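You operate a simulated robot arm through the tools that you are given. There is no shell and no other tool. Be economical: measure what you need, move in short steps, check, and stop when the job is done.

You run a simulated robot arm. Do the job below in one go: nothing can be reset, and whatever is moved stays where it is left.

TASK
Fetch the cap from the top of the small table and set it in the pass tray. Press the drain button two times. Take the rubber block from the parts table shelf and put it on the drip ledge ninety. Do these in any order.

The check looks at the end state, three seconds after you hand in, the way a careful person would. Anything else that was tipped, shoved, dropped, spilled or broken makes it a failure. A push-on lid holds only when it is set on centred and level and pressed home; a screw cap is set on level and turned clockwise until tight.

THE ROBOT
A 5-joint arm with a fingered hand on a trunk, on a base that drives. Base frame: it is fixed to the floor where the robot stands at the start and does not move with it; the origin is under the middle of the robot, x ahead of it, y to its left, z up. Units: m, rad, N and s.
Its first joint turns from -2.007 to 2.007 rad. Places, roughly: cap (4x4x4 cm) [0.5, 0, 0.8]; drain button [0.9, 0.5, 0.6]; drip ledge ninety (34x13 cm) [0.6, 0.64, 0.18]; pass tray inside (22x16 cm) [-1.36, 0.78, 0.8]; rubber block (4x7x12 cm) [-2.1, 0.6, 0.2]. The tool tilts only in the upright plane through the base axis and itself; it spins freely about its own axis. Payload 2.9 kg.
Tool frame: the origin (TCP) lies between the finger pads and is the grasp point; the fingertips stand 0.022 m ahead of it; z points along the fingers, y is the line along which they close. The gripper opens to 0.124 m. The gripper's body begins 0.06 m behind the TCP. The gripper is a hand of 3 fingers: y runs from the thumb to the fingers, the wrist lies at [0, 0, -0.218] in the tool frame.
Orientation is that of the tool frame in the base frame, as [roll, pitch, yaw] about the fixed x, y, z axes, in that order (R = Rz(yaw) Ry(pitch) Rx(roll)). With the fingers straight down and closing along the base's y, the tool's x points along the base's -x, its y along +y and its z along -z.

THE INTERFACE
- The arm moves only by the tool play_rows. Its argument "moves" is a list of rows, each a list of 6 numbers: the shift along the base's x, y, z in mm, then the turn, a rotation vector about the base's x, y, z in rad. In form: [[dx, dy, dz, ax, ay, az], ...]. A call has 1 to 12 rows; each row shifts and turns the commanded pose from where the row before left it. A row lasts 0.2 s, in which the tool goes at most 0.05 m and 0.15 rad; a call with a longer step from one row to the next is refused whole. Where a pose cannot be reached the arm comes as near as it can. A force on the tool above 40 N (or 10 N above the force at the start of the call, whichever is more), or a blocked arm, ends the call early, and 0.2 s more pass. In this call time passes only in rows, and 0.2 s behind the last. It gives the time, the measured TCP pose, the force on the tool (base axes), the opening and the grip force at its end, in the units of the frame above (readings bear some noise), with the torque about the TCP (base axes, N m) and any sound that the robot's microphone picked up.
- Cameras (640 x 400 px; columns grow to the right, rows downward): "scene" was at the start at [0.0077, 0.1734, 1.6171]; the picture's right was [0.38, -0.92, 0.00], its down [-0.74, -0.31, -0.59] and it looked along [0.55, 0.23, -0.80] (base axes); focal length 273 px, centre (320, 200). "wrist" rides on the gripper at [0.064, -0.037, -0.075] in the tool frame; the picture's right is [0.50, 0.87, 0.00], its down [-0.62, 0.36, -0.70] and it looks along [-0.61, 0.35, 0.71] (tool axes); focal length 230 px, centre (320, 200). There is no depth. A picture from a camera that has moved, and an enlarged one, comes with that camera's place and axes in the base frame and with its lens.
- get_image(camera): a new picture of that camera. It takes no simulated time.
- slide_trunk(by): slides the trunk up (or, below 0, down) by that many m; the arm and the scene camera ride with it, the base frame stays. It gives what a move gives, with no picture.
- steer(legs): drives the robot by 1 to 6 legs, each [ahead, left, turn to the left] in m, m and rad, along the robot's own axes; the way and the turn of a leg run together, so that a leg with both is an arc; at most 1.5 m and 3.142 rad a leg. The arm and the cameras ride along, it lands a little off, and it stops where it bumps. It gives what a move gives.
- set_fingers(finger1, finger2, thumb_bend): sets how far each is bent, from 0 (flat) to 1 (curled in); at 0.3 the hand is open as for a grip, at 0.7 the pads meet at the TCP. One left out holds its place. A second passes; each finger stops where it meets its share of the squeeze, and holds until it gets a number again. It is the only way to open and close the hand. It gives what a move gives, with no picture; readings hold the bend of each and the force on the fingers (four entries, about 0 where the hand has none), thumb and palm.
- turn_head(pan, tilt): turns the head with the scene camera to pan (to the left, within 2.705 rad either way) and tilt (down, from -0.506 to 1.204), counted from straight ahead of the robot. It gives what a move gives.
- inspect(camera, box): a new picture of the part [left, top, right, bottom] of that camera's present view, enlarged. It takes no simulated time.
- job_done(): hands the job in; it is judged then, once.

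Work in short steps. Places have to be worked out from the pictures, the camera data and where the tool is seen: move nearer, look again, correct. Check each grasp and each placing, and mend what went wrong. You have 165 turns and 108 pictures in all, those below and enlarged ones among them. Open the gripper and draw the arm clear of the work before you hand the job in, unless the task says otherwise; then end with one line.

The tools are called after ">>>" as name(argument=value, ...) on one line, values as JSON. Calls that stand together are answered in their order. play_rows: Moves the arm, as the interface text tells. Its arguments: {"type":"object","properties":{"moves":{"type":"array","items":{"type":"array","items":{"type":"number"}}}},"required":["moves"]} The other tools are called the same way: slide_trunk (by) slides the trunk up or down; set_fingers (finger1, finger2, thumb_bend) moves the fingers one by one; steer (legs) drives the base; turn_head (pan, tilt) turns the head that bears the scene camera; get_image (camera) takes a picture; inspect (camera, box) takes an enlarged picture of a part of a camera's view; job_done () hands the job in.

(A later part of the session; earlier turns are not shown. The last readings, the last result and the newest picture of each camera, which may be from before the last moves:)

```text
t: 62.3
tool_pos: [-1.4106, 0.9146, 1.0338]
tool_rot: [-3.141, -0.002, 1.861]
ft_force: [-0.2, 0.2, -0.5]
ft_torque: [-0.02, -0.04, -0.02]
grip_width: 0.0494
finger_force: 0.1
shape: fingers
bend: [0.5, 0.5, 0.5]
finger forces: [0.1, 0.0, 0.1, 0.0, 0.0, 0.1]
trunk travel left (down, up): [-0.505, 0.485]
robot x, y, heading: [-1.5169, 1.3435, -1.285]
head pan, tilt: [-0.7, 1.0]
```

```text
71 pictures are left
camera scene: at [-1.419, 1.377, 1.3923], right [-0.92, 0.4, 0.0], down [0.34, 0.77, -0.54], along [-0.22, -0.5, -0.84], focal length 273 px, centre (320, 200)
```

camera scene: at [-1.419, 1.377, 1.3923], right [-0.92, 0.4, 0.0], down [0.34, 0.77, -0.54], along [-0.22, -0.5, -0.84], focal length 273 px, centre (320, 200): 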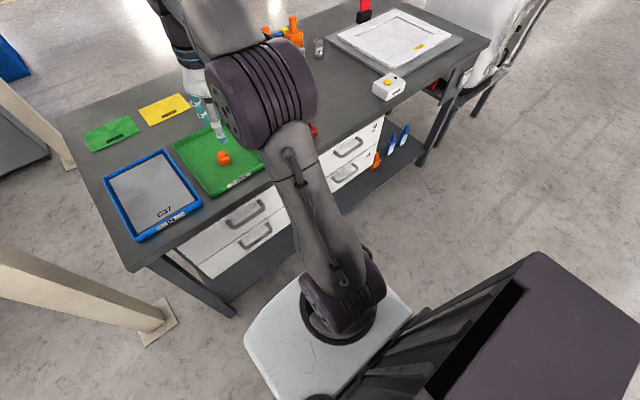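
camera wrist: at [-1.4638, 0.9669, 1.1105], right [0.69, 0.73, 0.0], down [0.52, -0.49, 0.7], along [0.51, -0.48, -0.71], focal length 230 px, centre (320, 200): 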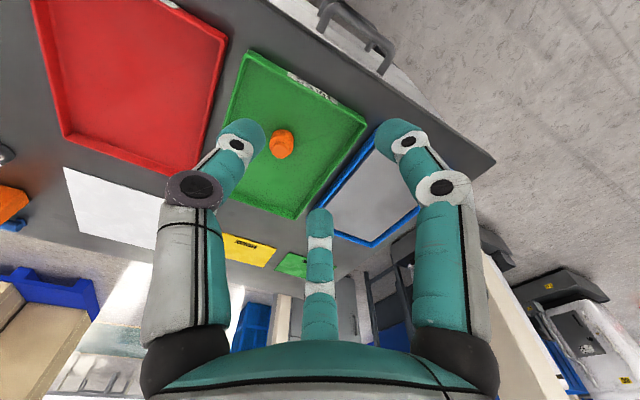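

The cap sits upright in the PASS tray. I can see small things on the lower shelf at the far end, so I'll retract and drive right along the table to look for the block.

>>> play_rows(moves=[[-12, 40, 10, 0, 0, 0], [-12, 40, 10, 0, 0, 0]])

>>> steer(legs=[[-0.1, 0, 0], [0, -0.7, 0]])

>>> turn_head(pan=0.0, tilt=0.95)

>>> get_image(camera="scene")

```text
t: 62.9
tool_pos: [-1.437, 0.9971, 1.0527]
tool_rot: [-3.141, 0.002, 1.861]
ft_force: [0.4, -0.3, 0.3]
ft_torque: [0.0, 0.01, -0.02]
grip_width: 0.0494
finger_force: 0.0
shape: fingers
bend: [0.5, 0.5, 0.5]
finger forces: [0.1, 0.0, 0.0, 0.0, 0.1, 0.1]
trunk travel left (down, up): [-0.505, 0.485]
robot x, y, heading: [-1.5103, 1.3411, -1.285]
head pan, tilt: [-0.7, 1.0]
```

```text
t: 67.5
tool_pos: [-2.1438, 0.8915, 1.0531]
tool_rot: [-3.141, -0.001, 1.861]
ft_force: [-0.2, 0.3, -1.2]
ft_torque: [0.01, -0.01, -0.04]
grip_width: 0.0493
finger_force: 0.1
shape: fingers
bend: [0.5, 0.5, 0.5]
finger forces: [0.0, 0.0, 0.0, 0.1, 0.0, 0.0]
trunk travel left (down, up): [-0.505, 0.485]
robot x, y, heading: [-2.2202, 1.2375, -1.284]
head pan, tilt: [-0.7, 1.0]
```

```text
t: 68.6
tool_pos: [-2.1446, 0.8915, 1.0534]
tool_rot: [-3.14, 0.0, 1.86]
ft_force: [0.0, 0.0, 0.8]
ft_torque: [0.01, 0.01, -0.05]
grip_width: 0.0494
finger_force: 0.0
shape: fingers
bend: [0.5, 0.5, 0.5]
finger forces: [0.0, 0.0, 0.1, 0.1, 0.0, 0.1]
trunk travel left (down, up): [-0.505, 0.485]
robot x, y, heading: [-2.2206, 1.2331, -1.281]
head pan, tilt: [0.0, 0.949]
```

```text
70 pictures are left
camera scene: at [-2.0783, 1.2659, 1.3959], right [-0.96, -0.28, 0.0], down [-0.23, 0.78, -0.58], along [0.17, -0.56, -0.81], focal length 273 px, centre (320, 200)
```

scene: 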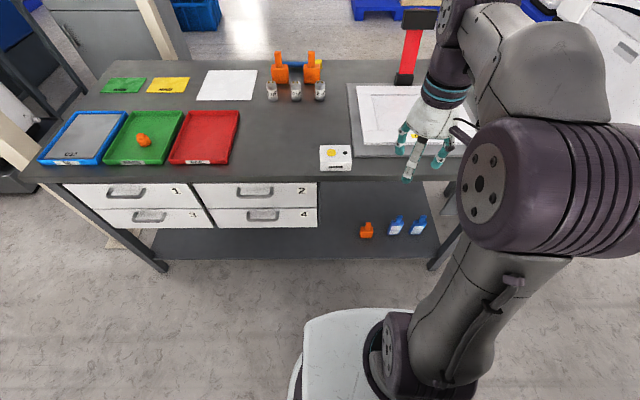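

The block's listed place projects onto the orange object on the shelf. I'll zoom in.

>>> inspect(camera="scene", box=[310, 170, 450, 270])

```text
4.00 times, centred on (380, 220) of scene
camera zoom: at [-2.0783, 1.2659, 1.3959], right [-0.96, -0.28, 0.0], down [-0.23, 0.78, -0.58], along [0.17, -0.56, -0.81], focal length 1093 px, centre (80, 120)
```

zoom: 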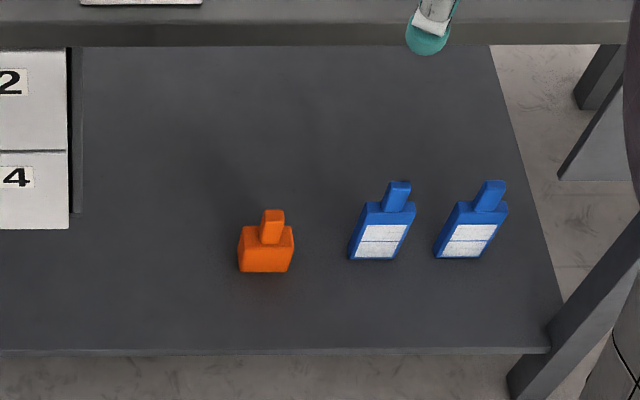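

The orange block stands on the shelf, upright with a knob on top, about 0.2 m inside the tabletop edge. I'll back off a little, lower the trunk fully and see how low and how tilted the arm can reach.

>>> steer(legs=[[-0.15, 0, 0]])

>>> slide_trunk(by=-0.5)

>>> get_image(camera="scene")

>>> get_image(camera="wrist")

```text
t: 70.0
tool_pos: [-2.1866, 1.0338, 1.0537]
tool_rot: [3.141, 0.002, 1.86]
ft_force: [-0.5, 0.4, -0.5]
ft_torque: [-0.03, 0.01, 0.02]
grip_width: 0.0498
finger_force: 0.1
shape: fingers
bend: [0.5, 0.5, 0.5]
finger forces: [0.1, 0.0, 0.0, 0.1, 0.0, 0.0]
trunk travel left (down, up): [-0.505, 0.485]
robot x, y, heading: [-2.2625, 1.3771, -1.282]
head pan, tilt: [0.0, 0.949]
```

```text
refused: -0.5 is not a number from -0.4 to 0.4
```

```text
68 pictures are left
camera scene: at [-2.1208, 1.4089, 1.3959], right [-0.96, -0.28, 0.0], down [-0.23, 0.78, -0.58], along [0.17, -0.56, -0.81], focal length 273 px, centre (320, 200)
```

scene: 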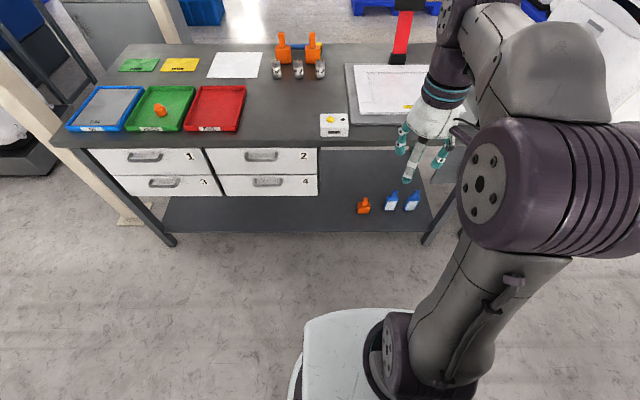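

```text
67 pictures are left
camera wrist: at [-2.2403, 1.0847, 1.1288], right [0.69, 0.73, 0.0], down [0.52, -0.49, 0.7], along [0.51, -0.48, -0.71], focal length 230 px, centre (320, 200)
```

wrist: 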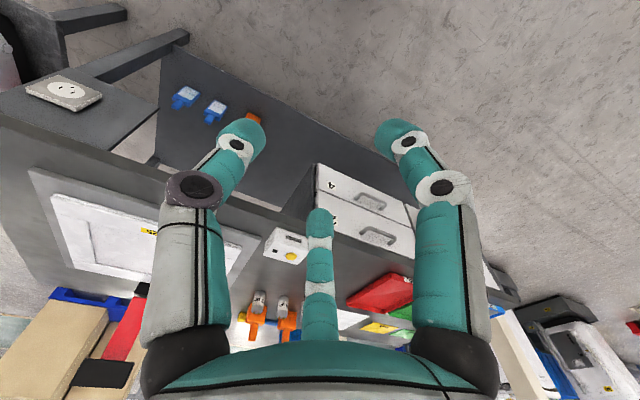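

Triangulated, the block centre is about (-2.10, 0.57, 0.2). I'll lower the trunk in two slides.

>>> slide_trunk(by=-0.4)

>>> slide_trunk(by=-0.1)

>>> get_image(camera="scene")

>>> get_image(camera="wrist")

```text
t: 73.8
tool_pos: [-2.1865, 1.0329, 0.6523]
tool_rot: [-3.141, -0.001, 1.86]
ft_force: [-0.8, 0.4, 0.5]
ft_torque: [0.01, 0.0, 0.0]
grip_width: 0.0495
finger_force: 0.0
shape: fingers
bend: [0.5, 0.5, 0.5]
finger forces: [0.1, 0.0, 0.0, 0.1, 0.0, 0.1]
trunk travel left (down, up): [-0.105, 0.885]
robot x, y, heading: [-2.2623, 1.3774, -1.277]
head pan, tilt: [0.0, 0.949]
```

```text
t: 75.1
tool_pos: [-2.187, 1.0324, 0.5536]
tool_rot: [-3.141, 0.0, 1.858]
ft_force: [0.5, -0.5, -0.9]
ft_torque: [0.01, 0.03, 0.0]
grip_width: 0.0494
finger_force: 0.0
shape: fingers
bend: [0.5, 0.5, 0.5]
finger forces: [0.0, 0.1, 0.0, 0.0, 0.0, 0.0]
trunk travel left (down, up): [-0.005, 0.985]
robot x, y, heading: [-2.2608, 1.3788, -1.281]
head pan, tilt: [0.0, 0.949]
```

```text
66 pictures are left
camera scene: at [-2.1204, 1.4076, 0.8959], right [-0.96, -0.28, 0.0], down [-0.23, 0.78, -0.58], along [0.17, -0.56, -0.81], focal length 273 px, centre (320, 200)
```

scene: 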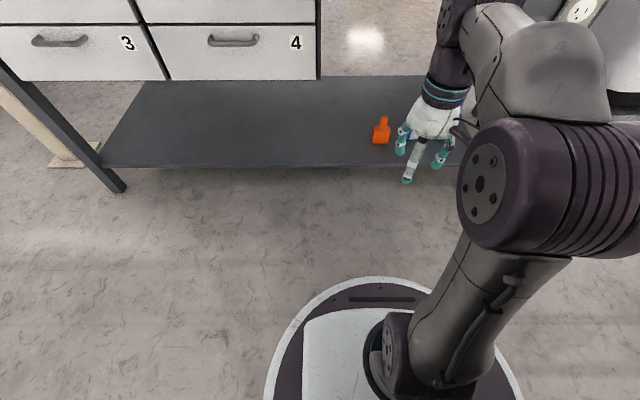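

```text
65 pictures are left
camera wrist: at [-2.24, 1.0837, 0.6285], right [0.69, 0.73, 0.0], down [0.52, -0.49, 0.7], along [0.51, -0.48, -0.71], focal length 230 px, centre (320, 200)
```

wrist: 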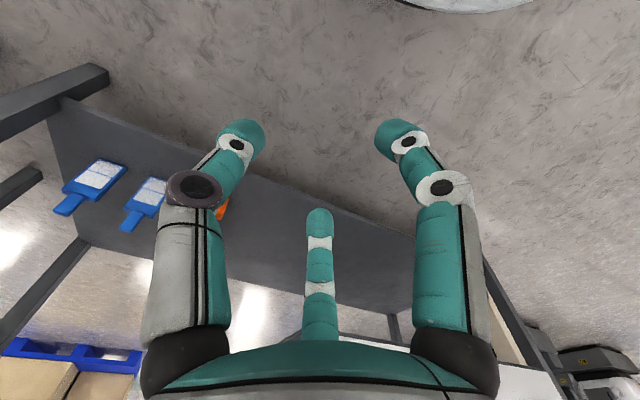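

The trunk is at its bottom and the tool is at z=0.55. I'll test tilting the tool forward in place, out in the open.

>>> play_rows(moves=[[0, 0, -20, -0.14, -0.03, 0], [0, 0, -20, -0.14, -0.03, 0], [0, 0, -20, -0.14, -0.03, 0], [0, 0, -20, -0.14, -0.03, 0]])

```text
t: 76.1
tool_pos: [-2.1871, 1.0323, 0.4728]
tool_rot: [-3.087, 0.571, 1.873]
ft_force: [-0.3, 0.6, -0.7]
ft_torque: [0.01, 0.01, 0.0]
grip_width: 0.0493
finger_force: 0.1
shape: fingers
bend: [0.5, 0.5, 0.5]
finger forces: [0.1, 0.0, 0.1, 0.0, 0.0, 0.0]
trunk travel left (down, up): [-0.005, 0.985]
robot x, y, heading: [-2.2661, 1.3748, -1.282]
head pan, tilt: [0.0, 0.949]
```

The tilt works. I'll continue tilting and lowering.

>>> play_rows(moves=[[0, 0, -30, -0.14, -0.03, 0], [0, 0, -30, -0.14, -0.03, 0], [0, 0, -30, -0.14, -0.03, 0], [0, 0, -30, -0.14, -0.03, 0], [0, 0, -30, 0, 0, 0], [0, 0, -30, 0, 0, 0]])

>>> get_image(camera="wrist")

>>> get_image(camera="scene")

```text
t: 77.5
tool_pos: [-2.1553, 0.9108, 0.3596]
tool_rot: [-2.974, 1.14, 1.968]
ft_force: [-0.1, 0.2, 0.2]
ft_torque: [0.0, 0.0, -0.03]
grip_width: 0.0496
finger_force: 0.1
shape: fingers
bend: [0.5, 0.5, 0.5]
finger forces: [0.0, 0.0, 0.0, 0.0, 0.0, 0.0]
out of reach, approached as far as the arm can: row 1, 2, 3, 4, 5
trunk travel left (down, up): [-0.005, 0.985]
robot x, y, heading: [-2.2605, 1.3774, -1.285]
head pan, tilt: [0.0, 0.949]
```

```text
64 pictures are left
camera wrist: at [-2.2169, 0.9929, 0.3359], right [0.76, 0.4, -0.51], down [0.31, 0.47, 0.83], along [0.58, -0.78, 0.23], focal length 230 px, centre (320, 200)
```

wrist: 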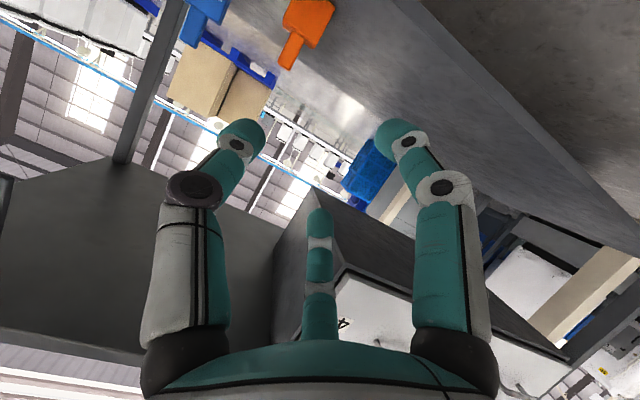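

```text
63 pictures are left
camera scene: at [-2.1205, 1.4077, 0.8959], right [-0.96, -0.28, 0.0], down [-0.23, 0.78, -0.58], along [0.17, -0.56, -0.81], focal length 273 px, centre (320, 200)
```

scene: 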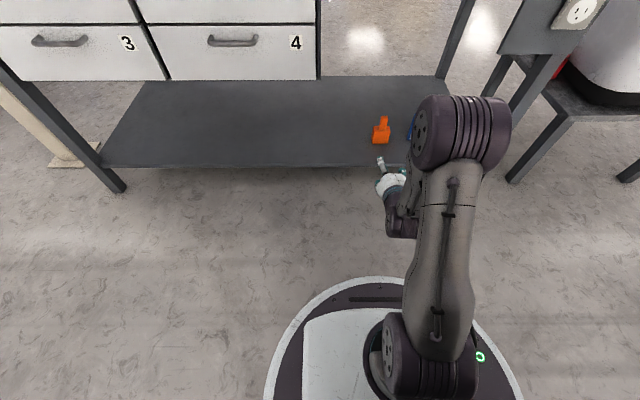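

I'm now at (-2.155, 0.91, 0.36), tilted about 65°. I'll test going lower here.

>>> play_rows(moves=[[0, 0, -30, 0, 0, 0], [0, 0, -30, 0, 0, 0], [0, 0, -30, 0, 0, 0]])

```text
t: 78.3
tool_pos: [-2.1568, 0.9092, 0.2713]
tool_rot: [-2.972, 1.138, 1.969]
ft_force: [-0.6, -1.0, 0.2]
ft_torque: [0.0, 0.01, -0.01]
grip_width: 0.0492
finger_force: 0.1
shape: fingers
bend: [0.5, 0.5, 0.5]
finger forces: [0.0, 0.0, 0.0, 0.1, 0.0, 0.0]
trunk travel left (down, up): [-0.005, 0.985]
robot x, y, heading: [-2.2619, 1.3803, -1.277]
head pan, tilt: [0.0, 0.949]
```

Low reach works: tool at z=0.27, sloping 24° down, and the fingers close sideways. The wrist camera hangs below the hand, so I'll spin the tool half a turn to put it on top, for clearance and a better view.

>>> play_rows(moves=[[0, 0, 0, 0.0286, -0.1331, -0.0619], [0, 0, 0, 0.0286, -0.1331, -0.0619], [0, 0, 0, 0.0286, -0.1331, -0.0619], [0, 0, 0, 0.0286, -0.1331, -0.0619], [0, 0, 0, 0.0286, -0.1331, -0.0619], [0, 0, 0, 0.0286, -0.1331, -0.0619], [0, 0, 0, 0.0286, -0.1331, -0.0619], [0, 0, 0, 0.0286, -0.1331, -0.0619], [0, 0, 0, 0.0286, -0.1331, -0.0619], [0, 0, 0, 0.0286, -0.1331, -0.0619], [0, 0, 0, 0.0286, -0.1331, -0.0619]])

>>> play_rows(moves=[[0, 0, 0, 0.0286, -0.1331, -0.0619], [0, 0, 0, 0.0286, -0.1331, -0.0619], [0, 0, 0, 0.0286, -0.1331, -0.0619], [0, 0, 0, 0.0286, -0.1331, -0.0619], [0, 0, 0, 0.0286, -0.1331, -0.0619], [0, 0, 0, 0.0286, -0.1331, -0.0619], [0, 0, 0, 0.0286, -0.1331, -0.0619], [0, 0, 0, 0.0286, -0.1331, -0.0619], [0, 0, 0, 0.0286, -0.1331, -0.0619], [0, 0, 0, 0.0286, -0.1331, -0.0619]])

>>> set_fingers(finger1=0.4, finger2=0.4, thumb_bend=0.4)

>>> get_image(camera="wrist")

>>> get_image(camera="scene")

```text
t: 80.7
tool_pos: [-2.1567, 0.9105, 0.2703]
tool_rot: [2.0, -0.003, 0.213]
ft_force: [0.4, 0.4, 0.0]
ft_torque: [0.02, 0.0, -0.04]
grip_width: 0.0495
finger_force: 0.2
shape: fingers
bend: [0.5, 0.5, 0.5]
finger forces: [0.0, 0.0, 0.0, 0.0, 0.0, 0.0]
trunk travel left (down, up): [-0.005, 0.985]
robot x, y, heading: [-2.2625, 1.378, -1.279]
head pan, tilt: [0.0, 0.949]
```

```text
t: 82.9
tool_pos: [-2.1571, 0.9108, 0.2724]
tool_rot: [2.981, -1.137, -1.182]
ft_force: [0.6, -0.8, 0.4]
ft_torque: [-0.02, 0.0, -0.01]
grip_width: 0.0493
finger_force: 0.1
shape: fingers
bend: [0.5, 0.5, 0.5]
finger forces: [0.1, 0.1, 0.1, 0.0, 0.0, 0.1]
trunk travel left (down, up): [-0.005, 0.985]
robot x, y, heading: [-2.2608, 1.3802, -1.279]
head pan, tilt: [0.0, 0.949]
```

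```text
t: 83.9
tool_pos: [-2.1563, 0.9104, 0.2711]
tool_rot: [2.977, -1.138, -1.175]
ft_force: [0.7, -0.4, -0.6]
ft_torque: [0.01, -0.02, -0.07]
grip_width: 0.0771
finger_force: 0.1
shape: fingers
bend: [0.4, 0.4, 0.4]
finger forces: [0.1, 0.1, 0.0, 0.0, 0.0, 0.0]
trunk travel left (down, up): [-0.005, 0.985]
robot x, y, heading: [-2.2663, 1.3814, -1.284]
head pan, tilt: [0.0, 0.949]
```

```text
62 pictures are left
camera wrist: at [-2.1246, 0.9609, 0.3584], right [-0.76, -0.4, 0.51], down [-0.58, 0.78, -0.24], along [-0.3, -0.48, -0.82], focal length 230 px, centre (320, 200)
```

wrist: 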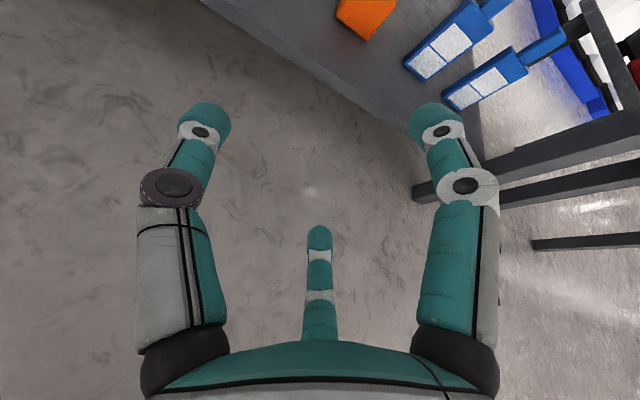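

```text
61 pictures are left
camera scene: at [-2.1204, 1.4075, 0.8959], right [-0.96, -0.28, 0.0], down [-0.23, 0.78, -0.58], along [0.17, -0.56, -0.81], focal length 273 px, centre (320, 200)
```

scene: 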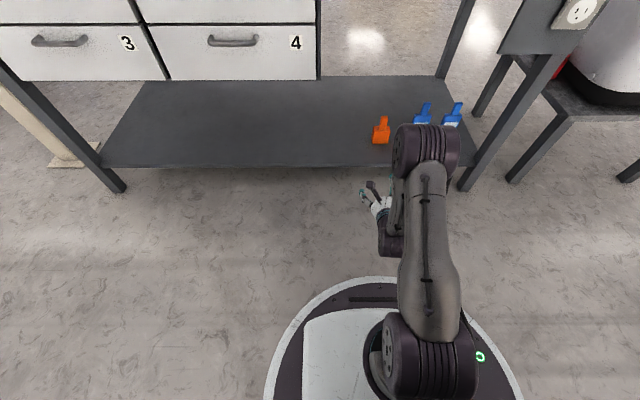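

The camera is now on top. The elbow is at about z 0.5, so it clears the tabletop underside. The block is at about (-2.105, 0.575); I'll drive ahead 0.18 m and right 0.045 m, then look again.

>>> steer(legs=[[0.18, -0.045, 0]])

>>> get_image(camera="wrist")

>>> get_image(camera="scene")

```text
t: 85.5
tool_pos: [-2.1515, 0.7252, 0.2711]
tool_rot: [2.975, -1.137, -1.181]
ft_force: [-0.4, 0.1, 0.5]
ft_torque: [0.0, 0.0, 0.01]
grip_width: 0.0769
finger_force: 0.2
shape: fingers
bend: [0.4, 0.4, 0.4]
finger forces: [0.1, 0.0, 0.0, 0.1, 0.0, 0.0]
trunk travel left (down, up): [-0.005, 0.985]
robot x, y, heading: [-2.2559, 1.1936, -1.292]
head pan, tilt: [0.0, 0.949]
```

```text
60 pictures are left
camera wrist: at [-2.119, 0.7754, 0.3584], right [-0.76, -0.4, 0.51], down [-0.58, 0.78, -0.24], along [-0.3, -0.48, -0.82], focal length 230 px, centre (320, 200)
```

wrist: 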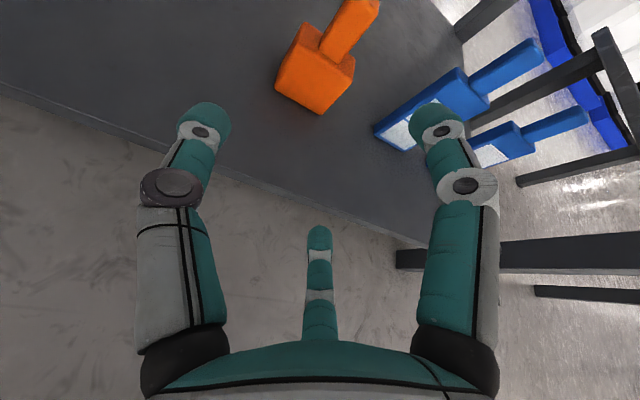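

```text
59 pictures are left
camera scene: at [-2.1132, 1.222, 0.8959], right [-0.96, -0.28, 0.0], down [-0.23, 0.78, -0.58], along [0.16, -0.56, -0.81], focal length 273 px, centre (320, 200)
```

scene: 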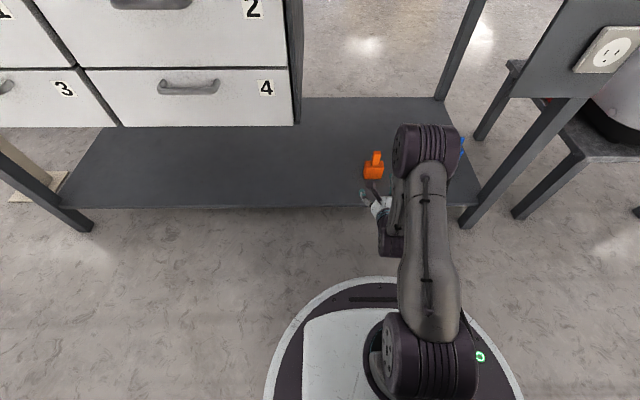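

The block is in view of the wrist camera. I'll zoom in on it in both cameras for a precise fix.

>>> inspect(camera="wrist", box=[240, 0, 400, 120])

>>> inspect(camera="scene", box=[330, 130, 430, 220])

```text
3.33 times, centred on (320, 60) of wrist
camera zoom: at [-2.119, 0.7754, 0.3584], right [-0.76, -0.4, 0.51], down [-0.58, 0.78, -0.24], along [-0.3, -0.48, -0.82], focal length 767 px, centre (320, 667)
```

zoom: 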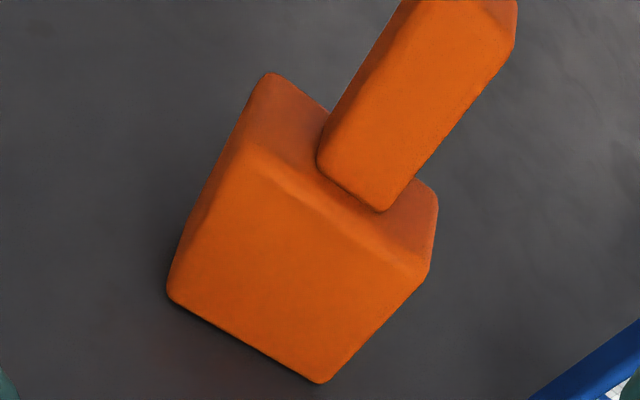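

```text
4.44 times, centred on (380, 175) of scene
camera zoom: at [-2.1132, 1.222, 0.8959], right [-0.96, -0.28, 0.0], down [-0.23, 0.78, -0.58], along [0.16, -0.56, -0.81], focal length 1214 px, centre (53, 311)
```

zoom: 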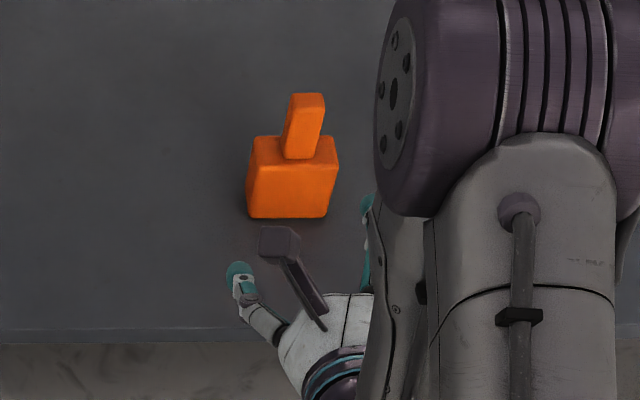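

Block fix: body base at z≈0.156, centre about (-2.11, 0.551), handle (≈28 mm wide) from z 0.216 to 0.276. The hand is a three-finger radial one, so a downward grip on the handle suits it best. I'll back off, bring the tool vertical and yaw it so the thumb is on the robot side.

>>> steer(legs=[[-0.22, 0, 0]])

>>> play_rows(moves=[[0, -5, 8, 0.1404, 0.0298, 0], [0, -5, 8, 0.1404, 0.0298, 0], [0, -5, 8, 0.1404, 0.0298, 0], [0, -5, 8, 0.1404, 0.0298, 0], [0, -5, 8, 0.1404, 0.0298, 0], [0, -5, 8, 0.1404, 0.0298, 0], [0, -5, 8, 0.1404, 0.0298, 0], [0, -5, 8, 0.1404, 0.0298, 0]])

>>> get_image(camera="scene")

```text
t: 87.1
tool_pos: [-2.2111, 0.938, 0.2705]
tool_rot: [2.978, -1.136, -1.177]
ft_force: [-0.1, 0.0, 0.3]
ft_torque: [0.0, 0.01, 0.03]
grip_width: 0.0766
finger_force: 0.2
shape: fingers
bend: [0.4, 0.4, 0.4]
finger forces: [0.1, 0.0, 0.0, 0.0, 0.1, 0.0]
trunk travel left (down, up): [-0.005, 0.985]
robot x, y, heading: [-2.3175, 1.4056, -1.284]
head pan, tilt: [0.0, 0.949]
```

```text
t: 88.9
tool_pos: [-2.2131, 0.8983, 0.335]
tool_rot: [3.141, 0.006, -1.283]
ft_force: [-0.2, 0.5, 0.8]
ft_torque: [0.01, 0.02, 0.01]
grip_width: 0.0769
finger_force: 0.1
shape: fingers
bend: [0.4, 0.4, 0.4]
finger forces: [0.0, 0.0, 0.0, 0.0, 0.0, 0.1]
trunk travel left (down, up): [-0.005, 0.985]
robot x, y, heading: [-2.3152, 1.4075, -1.28]
head pan, tilt: [0.0, 0.949]
```

```text
56 pictures are left
camera scene: at [-2.176, 1.435, 0.8959], right [-0.96, -0.28, 0.0], down [-0.23, 0.78, -0.58], along [0.17, -0.56, -0.81], focal length 273 px, centre (320, 200)
```

scene: 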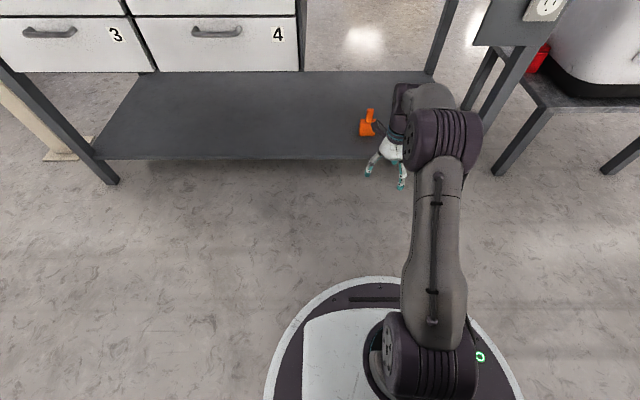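

Tool-down works at z=0.335, r=0.52. I'll yaw 1.57 rad and lower to z≈0.255 to test.

>>> play_rows(moves=[[0, 0, -7, 0, 0, 0.145], [0, 0, -7, 0, 0, 0.145], [0, 0, -7, 0, 0, 0.145], [0, 0, -7, 0, 0, 0.145], [0, 0, -7, 0, 0, 0.145], [0, 0, -7, 0, 0, 0.145], [0, 0, -7, 0, 0, 0.145], [0, 0, -7, 0, 0, 0.145], [0, 0, -7, 0, 0, 0.145], [0, 0, -7, 0, 0, 0.145], [0, 0, -7, 0, 0, 0.12]])

>>> get_image(camera="wrist")

```text
t: 91.3
tool_pos: [-2.2115, 0.8981, 0.2564]
tool_rot: [-3.138, 0.0, 0.287]
ft_force: [-0.5, 0.7, -0.3]
ft_torque: [0.0, 0.0, 0.0]
grip_width: 0.077
finger_force: 0.1
shape: fingers
bend: [0.4, 0.4, 0.4]
finger forces: [0.0, 0.1, 0.1, 0.0, 0.0, 0.0]
trunk travel left (down, up): [-0.005, 0.985]
robot x, y, heading: [-2.3174, 1.4029, -1.281]
head pan, tilt: [0.0, 0.949]
```

```text
55 pictures are left
camera wrist: at [-2.1601, 0.9513, 0.3329], right [0.73, -0.69, 0.0], down [-0.49, -0.52, 0.7], along [-0.48, -0.51, -0.71], focal length 230 px, centre (320, 200)
```

wrist: 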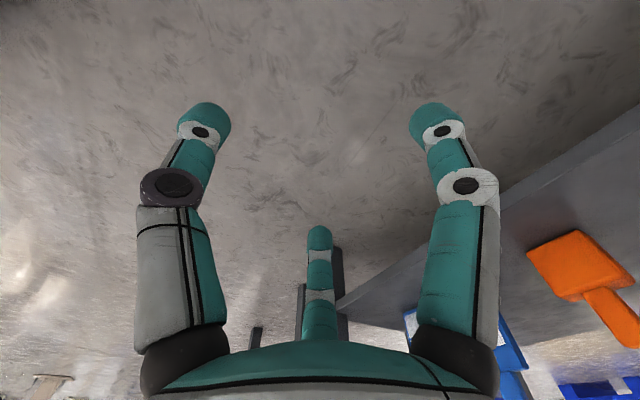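

Fits well: the block is straight ahead by about 0.36 m with negligible lateral offset. I'll open a bit more and drive ahead 0.25 m.

>>> set_fingers(finger1=0.34, finger2=0.34, thumb_bend=0.34)

>>> steer(legs=[[0.25, 0, 0]])

>>> get_image(camera="wrist")

>>> get_image(camera="scene")

```text
t: 92.3
tool_pos: [-2.2111, 0.8973, 0.2575]
tool_rot: [-3.139, 0.001, 0.288]
ft_force: [0.4, -1.0, -0.4]
ft_torque: [-0.03, 0.0, 0.01]
grip_width: 0.0931
finger_force: 0.0
shape: fingers
bend: [0.34, 0.34, 0.34]
finger forces: [0.1, 0.0, 0.1, 0.1, 0.1, 0.1]
trunk travel left (down, up): [-0.005, 0.985]
robot x, y, heading: [-2.3193, 1.4039, -1.284]
head pan, tilt: [0.0, 0.949]
```

```text
t: 94.2
tool_pos: [-2.1427, 0.6568, 0.257]
tool_rot: [-3.138, -0.001, 0.285]
ft_force: [-0.3, 1.1, 0.4]
ft_torque: [0.0, 0.01, 0.0]
grip_width: 0.0928
finger_force: 0.1
shape: fingers
bend: [0.34, 0.34, 0.34]
finger forces: [0.0, 0.0, 0.0, 0.1, 0.0, 0.0]
trunk travel left (down, up): [-0.005, 0.985]
robot x, y, heading: [-2.2483, 1.1649, -1.288]
head pan, tilt: [0.0, 0.949]
```

```text
54 pictures are left
camera wrist: at [-2.0911, 0.7101, 0.3331], right [0.72, -0.69, 0.0], down [-0.49, -0.52, 0.7], along [-0.49, -0.5, -0.71], focal length 230 px, centre (320, 200)
```

wrist: 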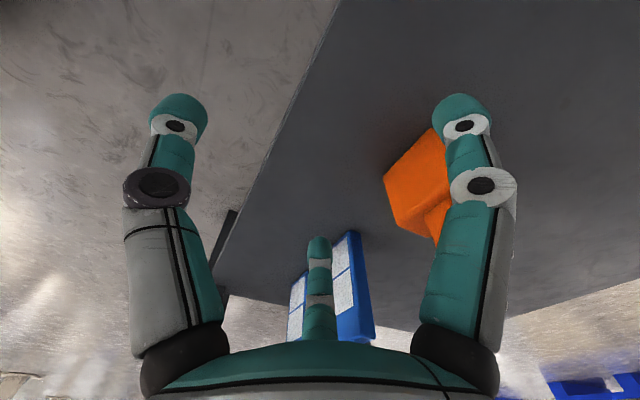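

```text
53 pictures are left
camera scene: at [-2.1051, 1.1939, 0.8959], right [-0.96, -0.28, 0.0], down [-0.23, 0.78, -0.58], along [0.16, -0.56, -0.81], focal length 273 px, centre (320, 200)
```

scene: 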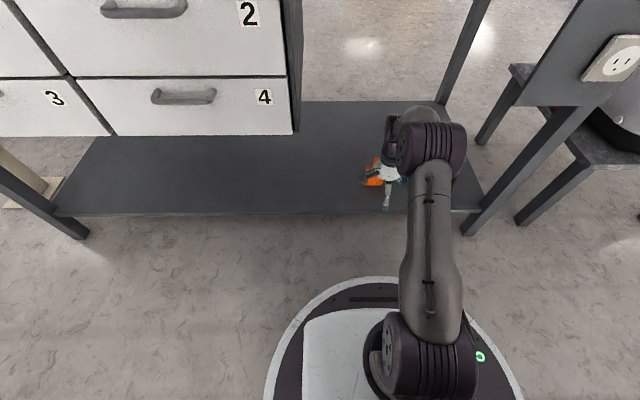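

The prediction and picture agree within 2 px, so the block fix is good. I'll drive another 0.07 m.

>>> steer(legs=[[0.07, 0, 0]])

>>> get_image(camera="wrist")

```text
t: 95.2
tool_pos: [-2.1234, 0.5887, 0.2582]
tool_rot: [-3.137, 0.0, 0.281]
ft_force: [-0.2, 0.3, 0.0]
ft_torque: [0.0, -0.02, -0.02]
grip_width: 0.0932
finger_force: 0.0
shape: fingers
bend: [0.34, 0.34, 0.34]
finger forces: [0.0, 0.2, 0.1, 0.0, 0.0, 0.0]
trunk travel left (down, up): [-0.005, 0.985]
robot x, y, heading: [-2.2282, 1.1, -1.287]
head pan, tilt: [0.0, 0.949]
```

```text
52 pictures are left
camera wrist: at [-2.0717, 0.6421, 0.3331], right [0.72, -0.69, 0.0], down [-0.49, -0.52, 0.7], along [-0.49, -0.5, -0.71], focal length 230 px, centre (320, 200)
```

wrist: 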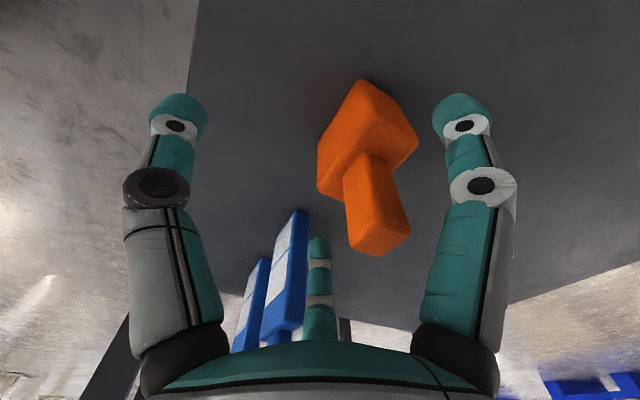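

The handle is entering the gap between the fingers. The remaining shift is about (13, -37) mm, done with the arm.

>>> play_rows(moves=[[7, -19, 0, 0, 0, 0], [6, -18, 0, 0, 0, 0]])

>>> get_image(camera="wrist")

```text
t: 95.8
tool_pos: [-2.1096, 0.553, 0.2581]
tool_rot: [-3.139, 0.001, 0.279]
ft_force: [-0.9, 0.0, 0.0]
ft_torque: [0.0, -0.02, 0.01]
grip_width: 0.0932
finger_force: 0.0
shape: fingers
bend: [0.34, 0.34, 0.34]
finger forces: [0.0, 0.0, 0.1, 0.1, 0.1, 0.0]
trunk travel left (down, up): [-0.005, 0.985]
robot x, y, heading: [-2.2296, 1.0975, -1.288]
head pan, tilt: [0.0, 0.949]
```

```text
51 pictures are left
camera wrist: at [-2.058, 0.6051, 0.3341], right [0.72, -0.69, 0.0], down [-0.49, -0.52, 0.7], along [-0.49, -0.5, -0.71], focal length 230 px, centre (320, 200)
```

wrist: 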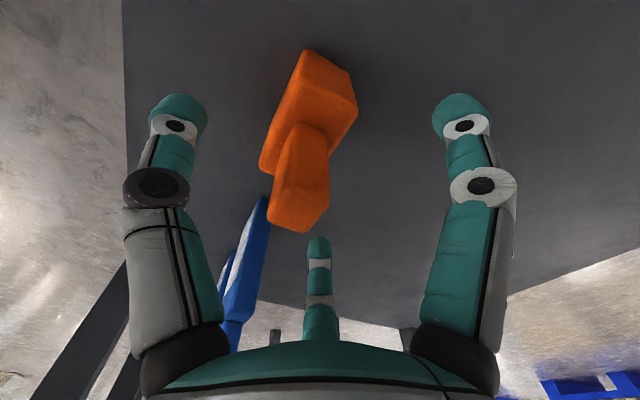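

The handle sits about 8 mm left of the hand centre in the picture. I'll shift (-6, +5) mm, lower 5 mm and close part way.

>>> play_rows(moves=[[-6, 5, -5, 0, 0, 0]])

>>> set_fingers(finger1=0.52, finger2=0.52, thumb_bend=0.52)

>>> get_image(camera="wrist")

```text
t: 96.2
tool_pos: [-2.1174, 0.556, 0.253]
tool_rot: [-3.138, 0.0, 0.281]
ft_force: [-0.2, -0.1, 0.1]
ft_torque: [-0.04, 0.02, -0.01]
grip_width: 0.0935
finger_force: 0.1
shape: fingers
bend: [0.34, 0.34, 0.34]
finger forces: [0.0, 0.0, 0.1, 0.1, 0.1, 0.0]
trunk travel left (down, up): [-0.005, 0.985]
robot x, y, heading: [-2.2279, 1.0984, -1.289]
head pan, tilt: [0.0, 0.949]
```

```text
t: 97.2
tool_pos: [-2.1167, 0.5572, 0.2527]
tool_rot: [-3.139, 0.0, 0.281]
ft_force: [-0.8, 0.4, 0.3]
ft_torque: [-0.03, 0.03, 0.01]
grip_width: 0.0448
finger_force: 0.2
shape: fingers
bend: [0.52, 0.52, 0.52]
finger forces: [0.0, 0.0, 0.0, 0.0, 0.0, 0.0]
trunk travel left (down, up): [-0.005, 0.985]
robot x, y, heading: [-2.2291, 1.097, -1.289]
head pan, tilt: [0.0, 0.949]
```

```text
50 pictures are left
camera wrist: at [-2.065, 0.61, 0.3288], right [0.72, -0.69, 0.0], down [-0.49, -0.52, 0.7], along [-0.49, -0.5, -0.71], focal length 230 px, centre (320, 200)
```

wrist: 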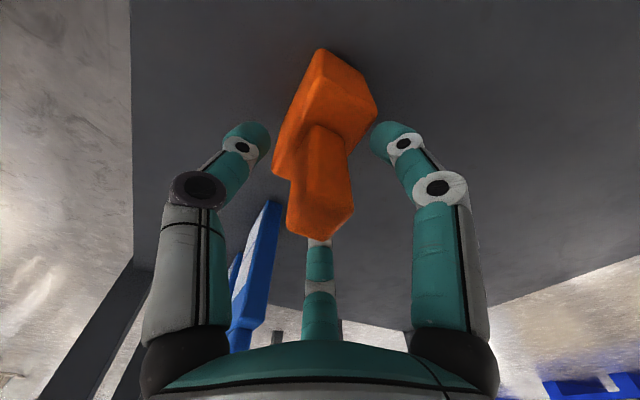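

The handle is centred among the fingers with no contact yet. I'll close fully.

>>> set_fingers(finger1=0.7, finger2=0.7, thumb_bend=0.7)

>>> get_image(camera="wrist")

```text
t: 98.2
tool_pos: [-2.117, 0.5566, 0.2531]
tool_rot: [-3.139, -0.001, 0.281]
ft_force: [-0.1, 0.6, -0.7]
ft_torque: [0.0, 0.01, -0.06]
grip_width: 0.0173
finger_force: 7.0
shape: fingers
bend: [0.61, 0.66, 0.64]
finger forces: [5.7, 1.8, 0.0, 0.0, 7.5, 0.1]
trunk travel left (down, up): [-0.005, 0.985]
robot x, y, heading: [-2.2276, 1.0997, -1.29]
head pan, tilt: [0.0, 0.949]
```

```text
49 pictures are left
camera wrist: at [-2.0651, 0.61, 0.3287], right [0.72, -0.69, 0.0], down [-0.49, -0.52, 0.7], along [-0.49, -0.5, -0.71], focal length 230 px, centre (320, 200)
```

wrist: 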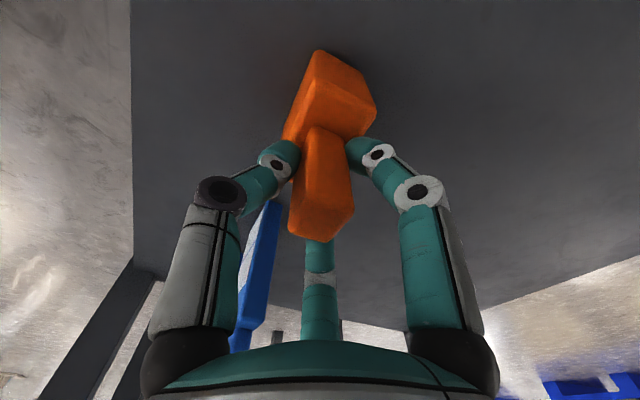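

The grip is uneven (5.7, 1.8, 7.5 N). I'll ask for a firmer squeeze.

>>> set_fingers(finger1=0.85, finger2=0.85, thumb_bend=0.85)

>>> play_rows(moves=[[0, 0, 10, 0, 0, 0], [0, 0, 15, 0, 0, 0]])

>>> get_image(camera="wrist")

```text
t: 99.2
tool_pos: [-2.1167, 0.5577, 0.2532]
tool_rot: [-3.138, -0.001, 0.281]
ft_force: [0.7, -0.8, -0.8]
ft_torque: [-0.03, -0.15, 0.0]
grip_width: 0.0157
finger_force: 17.8
shape: fingers
bend: [0.59, 0.74, 0.65]
finger forces: [10.3, 8.5, 0.0, 0.1, 17.0, 0.1]
trunk travel left (down, up): [-0.005, 0.985]
robot x, y, heading: [-2.2303, 1.098, -1.287]
head pan, tilt: [0.0, 0.949]
```

```text
t: 99.8
tool_pos: [-2.115, 0.5574, 0.2774]
tool_rot: [-3.139, 0.0, 0.281]
ft_force: [0.0, -0.5, -3.6]
ft_torque: [0.01, -0.03, 0.01]
grip_width: 0.0153
finger_force: 18.2
shape: fingers
bend: [0.58, 0.74, 0.65]
finger forces: [9.0, 9.1, 0.0, 0.1, 17.4, 0.1]
trunk travel left (down, up): [-0.005, 0.985]
robot x, y, heading: [-2.2285, 1.0964, -1.284]
head pan, tilt: [0.0, 0.949]
```

```text
48 pictures are left
camera wrist: at [-2.0648, 0.6101, 0.3538], right [0.72, -0.69, 0.0], down [-0.49, -0.52, 0.7], along [-0.49, -0.5, -0.71], focal length 230 px, centre (320, 200)
```

wrist: 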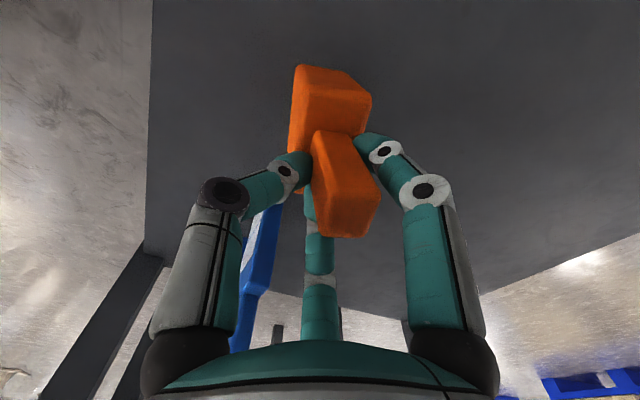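

The block is lifted (3.6 N weight) with a firm grip. I'll back straight out from under the table, then raise the trunk.

>>> steer(legs=[[-0.5, 0, 0]])

>>> slide_trunk(by=0.35)

>>> get_image(camera="wrist")

>>> get_image(camera="scene")

```text
t: 102.8
tool_pos: [-2.2579, 1.0441, 0.2778]
tool_rot: [-3.137, -0.001, 0.281]
ft_force: [-0.5, 0.2, -3.6]
ft_torque: [-0.03, 0.02, 0.02]
grip_width: 0.0155
finger_force: 17.7
shape: fingers
bend: [0.58, 0.74, 0.65]
finger forces: [8.9, 8.9, 0.1, 0.1, 17.2, 0.1]
trunk travel left (down, up): [-0.005, 0.985]
robot x, y, heading: [-2.3666, 1.588, -1.29]
head pan, tilt: [0.0, 0.949]
```

```text
t: 106.2
tool_pos: [-2.2579, 1.0432, 0.6285]
tool_rot: [-3.139, 0.0, 0.281]
ft_force: [-0.2, -1.0, -4.0]
ft_torque: [0.02, 0.03, 0.06]
grip_width: 0.0154
finger_force: 17.1
shape: fingers
bend: [0.58, 0.74, 0.65]
finger forces: [9.0, 8.9, 0.1, 0.1, 17.1, 0.1]
trunk travel left (down, up): [-0.355, 0.635]
robot x, y, heading: [-2.3678, 1.5831, -1.29]
head pan, tilt: [0.0, 0.949]
```

```text
47 pictures are left
camera wrist: at [-2.2063, 1.0958, 0.7037], right [0.72, -0.69, 0.0], down [-0.49, -0.52, 0.7], along [-0.49, -0.5, -0.71], focal length 230 px, centre (320, 200)
```

wrist: 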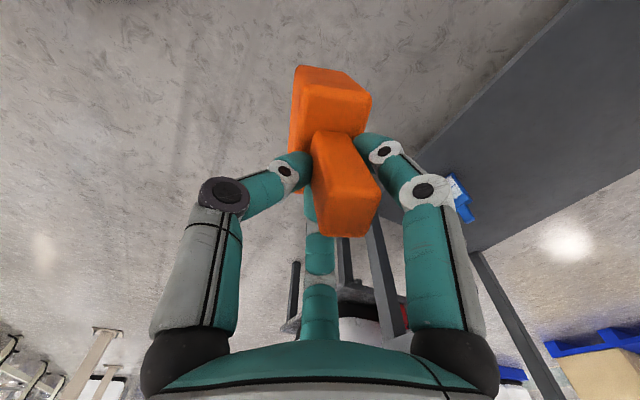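

```text
46 pictures are left
camera scene: at [-2.2266, 1.6111, 1.2459], right [-0.96, -0.28, 0.0], down [-0.23, 0.78, -0.58], along [0.16, -0.56, -0.81], focal length 273 px, centre (320, 200)
```

scene: 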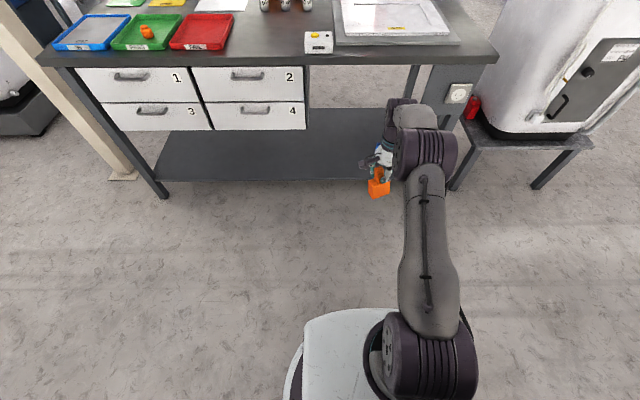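

Block is secure. I'll turn to face -y, back off and drive east to the area north of the ledge.

>>> steer(legs=[[0, 0, -0.281], [-0.22, 0, 0], [0, 1.48, 0], [0, 1.48, 0]])

>>> turn_head(pan=0.15, tilt=0.7)

>>> get_image(camera="scene")

```text
t: 122.7
tool_pos: [0.542, 1.2281, 0.6283]
tool_rot: [-3.136, 0.002, -0.004]
ft_force: [-0.7, -0.3, -3.9]
ft_torque: [-0.02, 0.03, -0.01]
grip_width: 0.0154
finger_force: 17.6
shape: fingers
bend: [0.58, 0.74, 0.66]
finger forces: [9.3, 9.1, 0.0, 0.1, 16.7, 0.1]
trunk travel left (down, up): [-0.355, 0.635]
robot x, y, heading: [0.5876, 1.7769, -1.571]
head pan, tilt: [0.0, 0.949]
```

```text
t: 123.4
tool_pos: [0.5425, 1.2279, 0.6282]
tool_rot: [-3.139, 0.0, -0.004]
ft_force: [-0.1, -0.1, -3.6]
ft_torque: [0.01, 0.02, -0.01]
grip_width: 0.0153
finger_force: 17.4
shape: fingers
bend: [0.58, 0.74, 0.66]
finger forces: [9.2, 9.1, 0.0, 0.0, 16.7, 0.1]
trunk travel left (down, up): [-0.355, 0.635]
robot x, y, heading: [0.5852, 1.7785, -1.569]
head pan, tilt: [0.15, 0.7]
```

```text
45 pictures are left
camera scene: at [0.7456, 1.7531, 1.2656], right [-0.99, -0.15, 0.0], down [-0.1, 0.64, -0.76], along [0.11, -0.76, -0.65], focal length 273 px, centre (320, 200)
```

scene: 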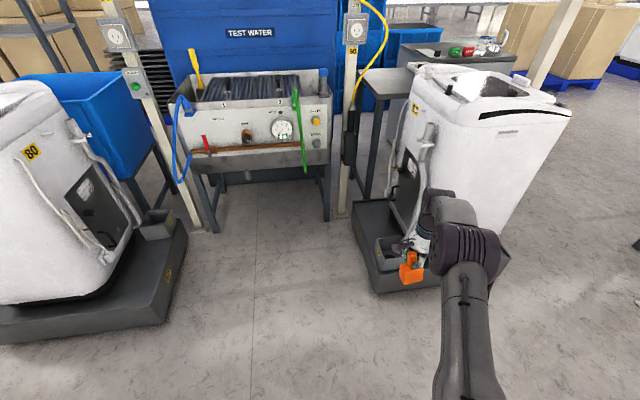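

A clear view of both. I'll zoom on the panel and on machine 90's plinth.

>>> inspect(camera="scene", box=[170, 70, 350, 200])

>>> inspect(camera="scene", box=[330, 130, 460, 300])

>>> inspect(camera="scene", box=[60, 180, 200, 320])

```text
3.08 times, centred on (260, 135) of scene
camera zoom: at [0.7456, 1.7531, 1.2656], right [-0.99, -0.15, 0.0], down [-0.1, 0.64, -0.76], along [0.11, -0.76, -0.65], focal length 841 px, centre (505, 400)
```

zoom: 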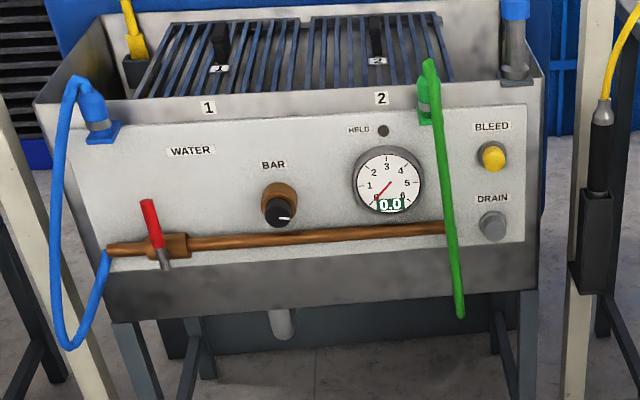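

```text
2.35 times, centred on (395, 215) of scene
camera zoom: at [0.7456, 1.7531, 1.2656], right [-0.99, -0.15, 0.0], down [-0.1, 0.64, -0.76], along [0.11, -0.76, -0.65], focal length 643 px, centre (144, 165)
```

zoom: 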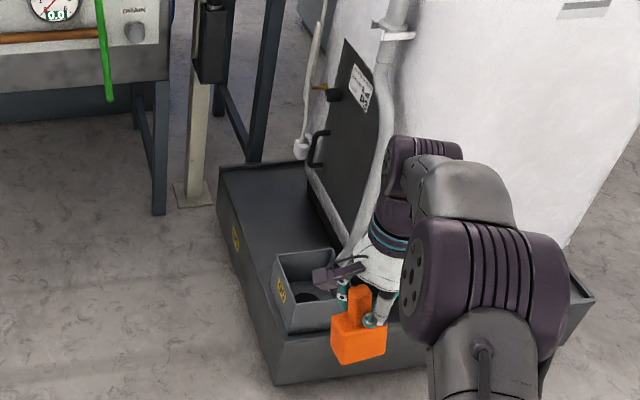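

```text
2.86 times, centred on (130, 250) of scene
camera zoom: at [0.7456, 1.7531, 1.2656], right [-0.99, -0.15, 0.0], down [-0.1, 0.64, -0.76], along [0.11, -0.76, -0.65], focal length 781 px, centre (863, 57)
```

zoom: 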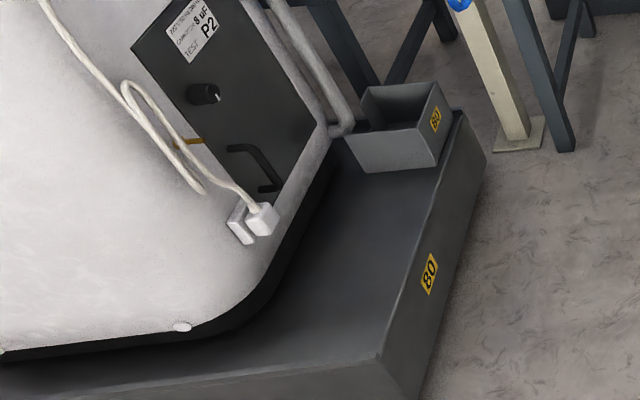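

DRAIN is the grey button, lower right, under the yellow BLEED. The ledge is the plinth strip on the east side of machine 90, centred near (0.6,0.64) and angled about 16°, with a small drip box at its north end. I'll drive east 0.43 m and look from there.

>>> steer(legs=[[0, 0.44, 0], [0.27, 0, 0]])

>>> turn_head(pan=-0.6, tilt=0.85)

>>> get_image(camera="scene")

```text
t: 127.6
tool_pos: [0.9816, 0.9512, 0.6268]
tool_rot: [-3.139, 0.0, -0.004]
ft_force: [-0.5, -0.5, -4.1]
ft_torque: [0.0, 0.04, 0.02]
grip_width: 0.0151
finger_force: 17.6
shape: fingers
bend: [0.58, 0.74, 0.66]
finger forces: [9.3, 9.1, 0.0, 0.0, 16.7, 0.0]
trunk travel left (down, up): [-0.355, 0.635]
robot x, y, heading: [1.0278, 1.5, -1.57]
head pan, tilt: [0.15, 0.7]
```

```text
t: 128.7
tool_pos: [0.982, 0.9522, 0.6278]
tool_rot: [-3.138, 0.0, -0.003]
ft_force: [-0.4, 0.0, -3.2]
ft_torque: [0.01, 0.04, 0.03]
grip_width: 0.0153
finger_force: 17.8
shape: fingers
bend: [0.58, 0.74, 0.66]
finger forces: [9.3, 9.2, 0.1, 0.1, 16.7, 0.0]
trunk travel left (down, up): [-0.355, 0.635]
robot x, y, heading: [1.0282, 1.5005, -1.572]
head pan, tilt: [-0.6, 0.85]
```

```text
41 pictures are left
camera scene: at [1.1273, 1.4965, 1.2534], right [-0.82, 0.57, 0.0], down [0.42, 0.62, -0.66], along [-0.37, -0.54, -0.75], focal length 273 px, centre (320, 200)
```

scene: 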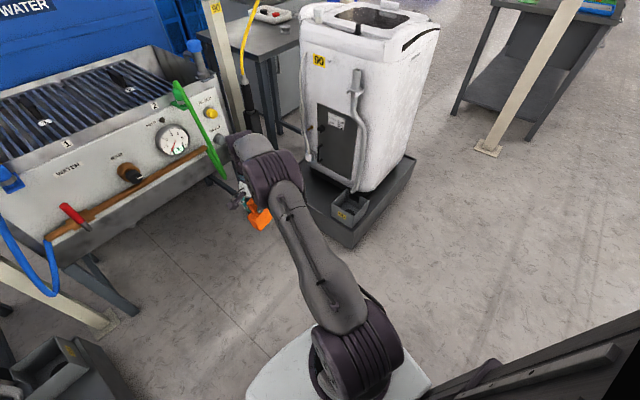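

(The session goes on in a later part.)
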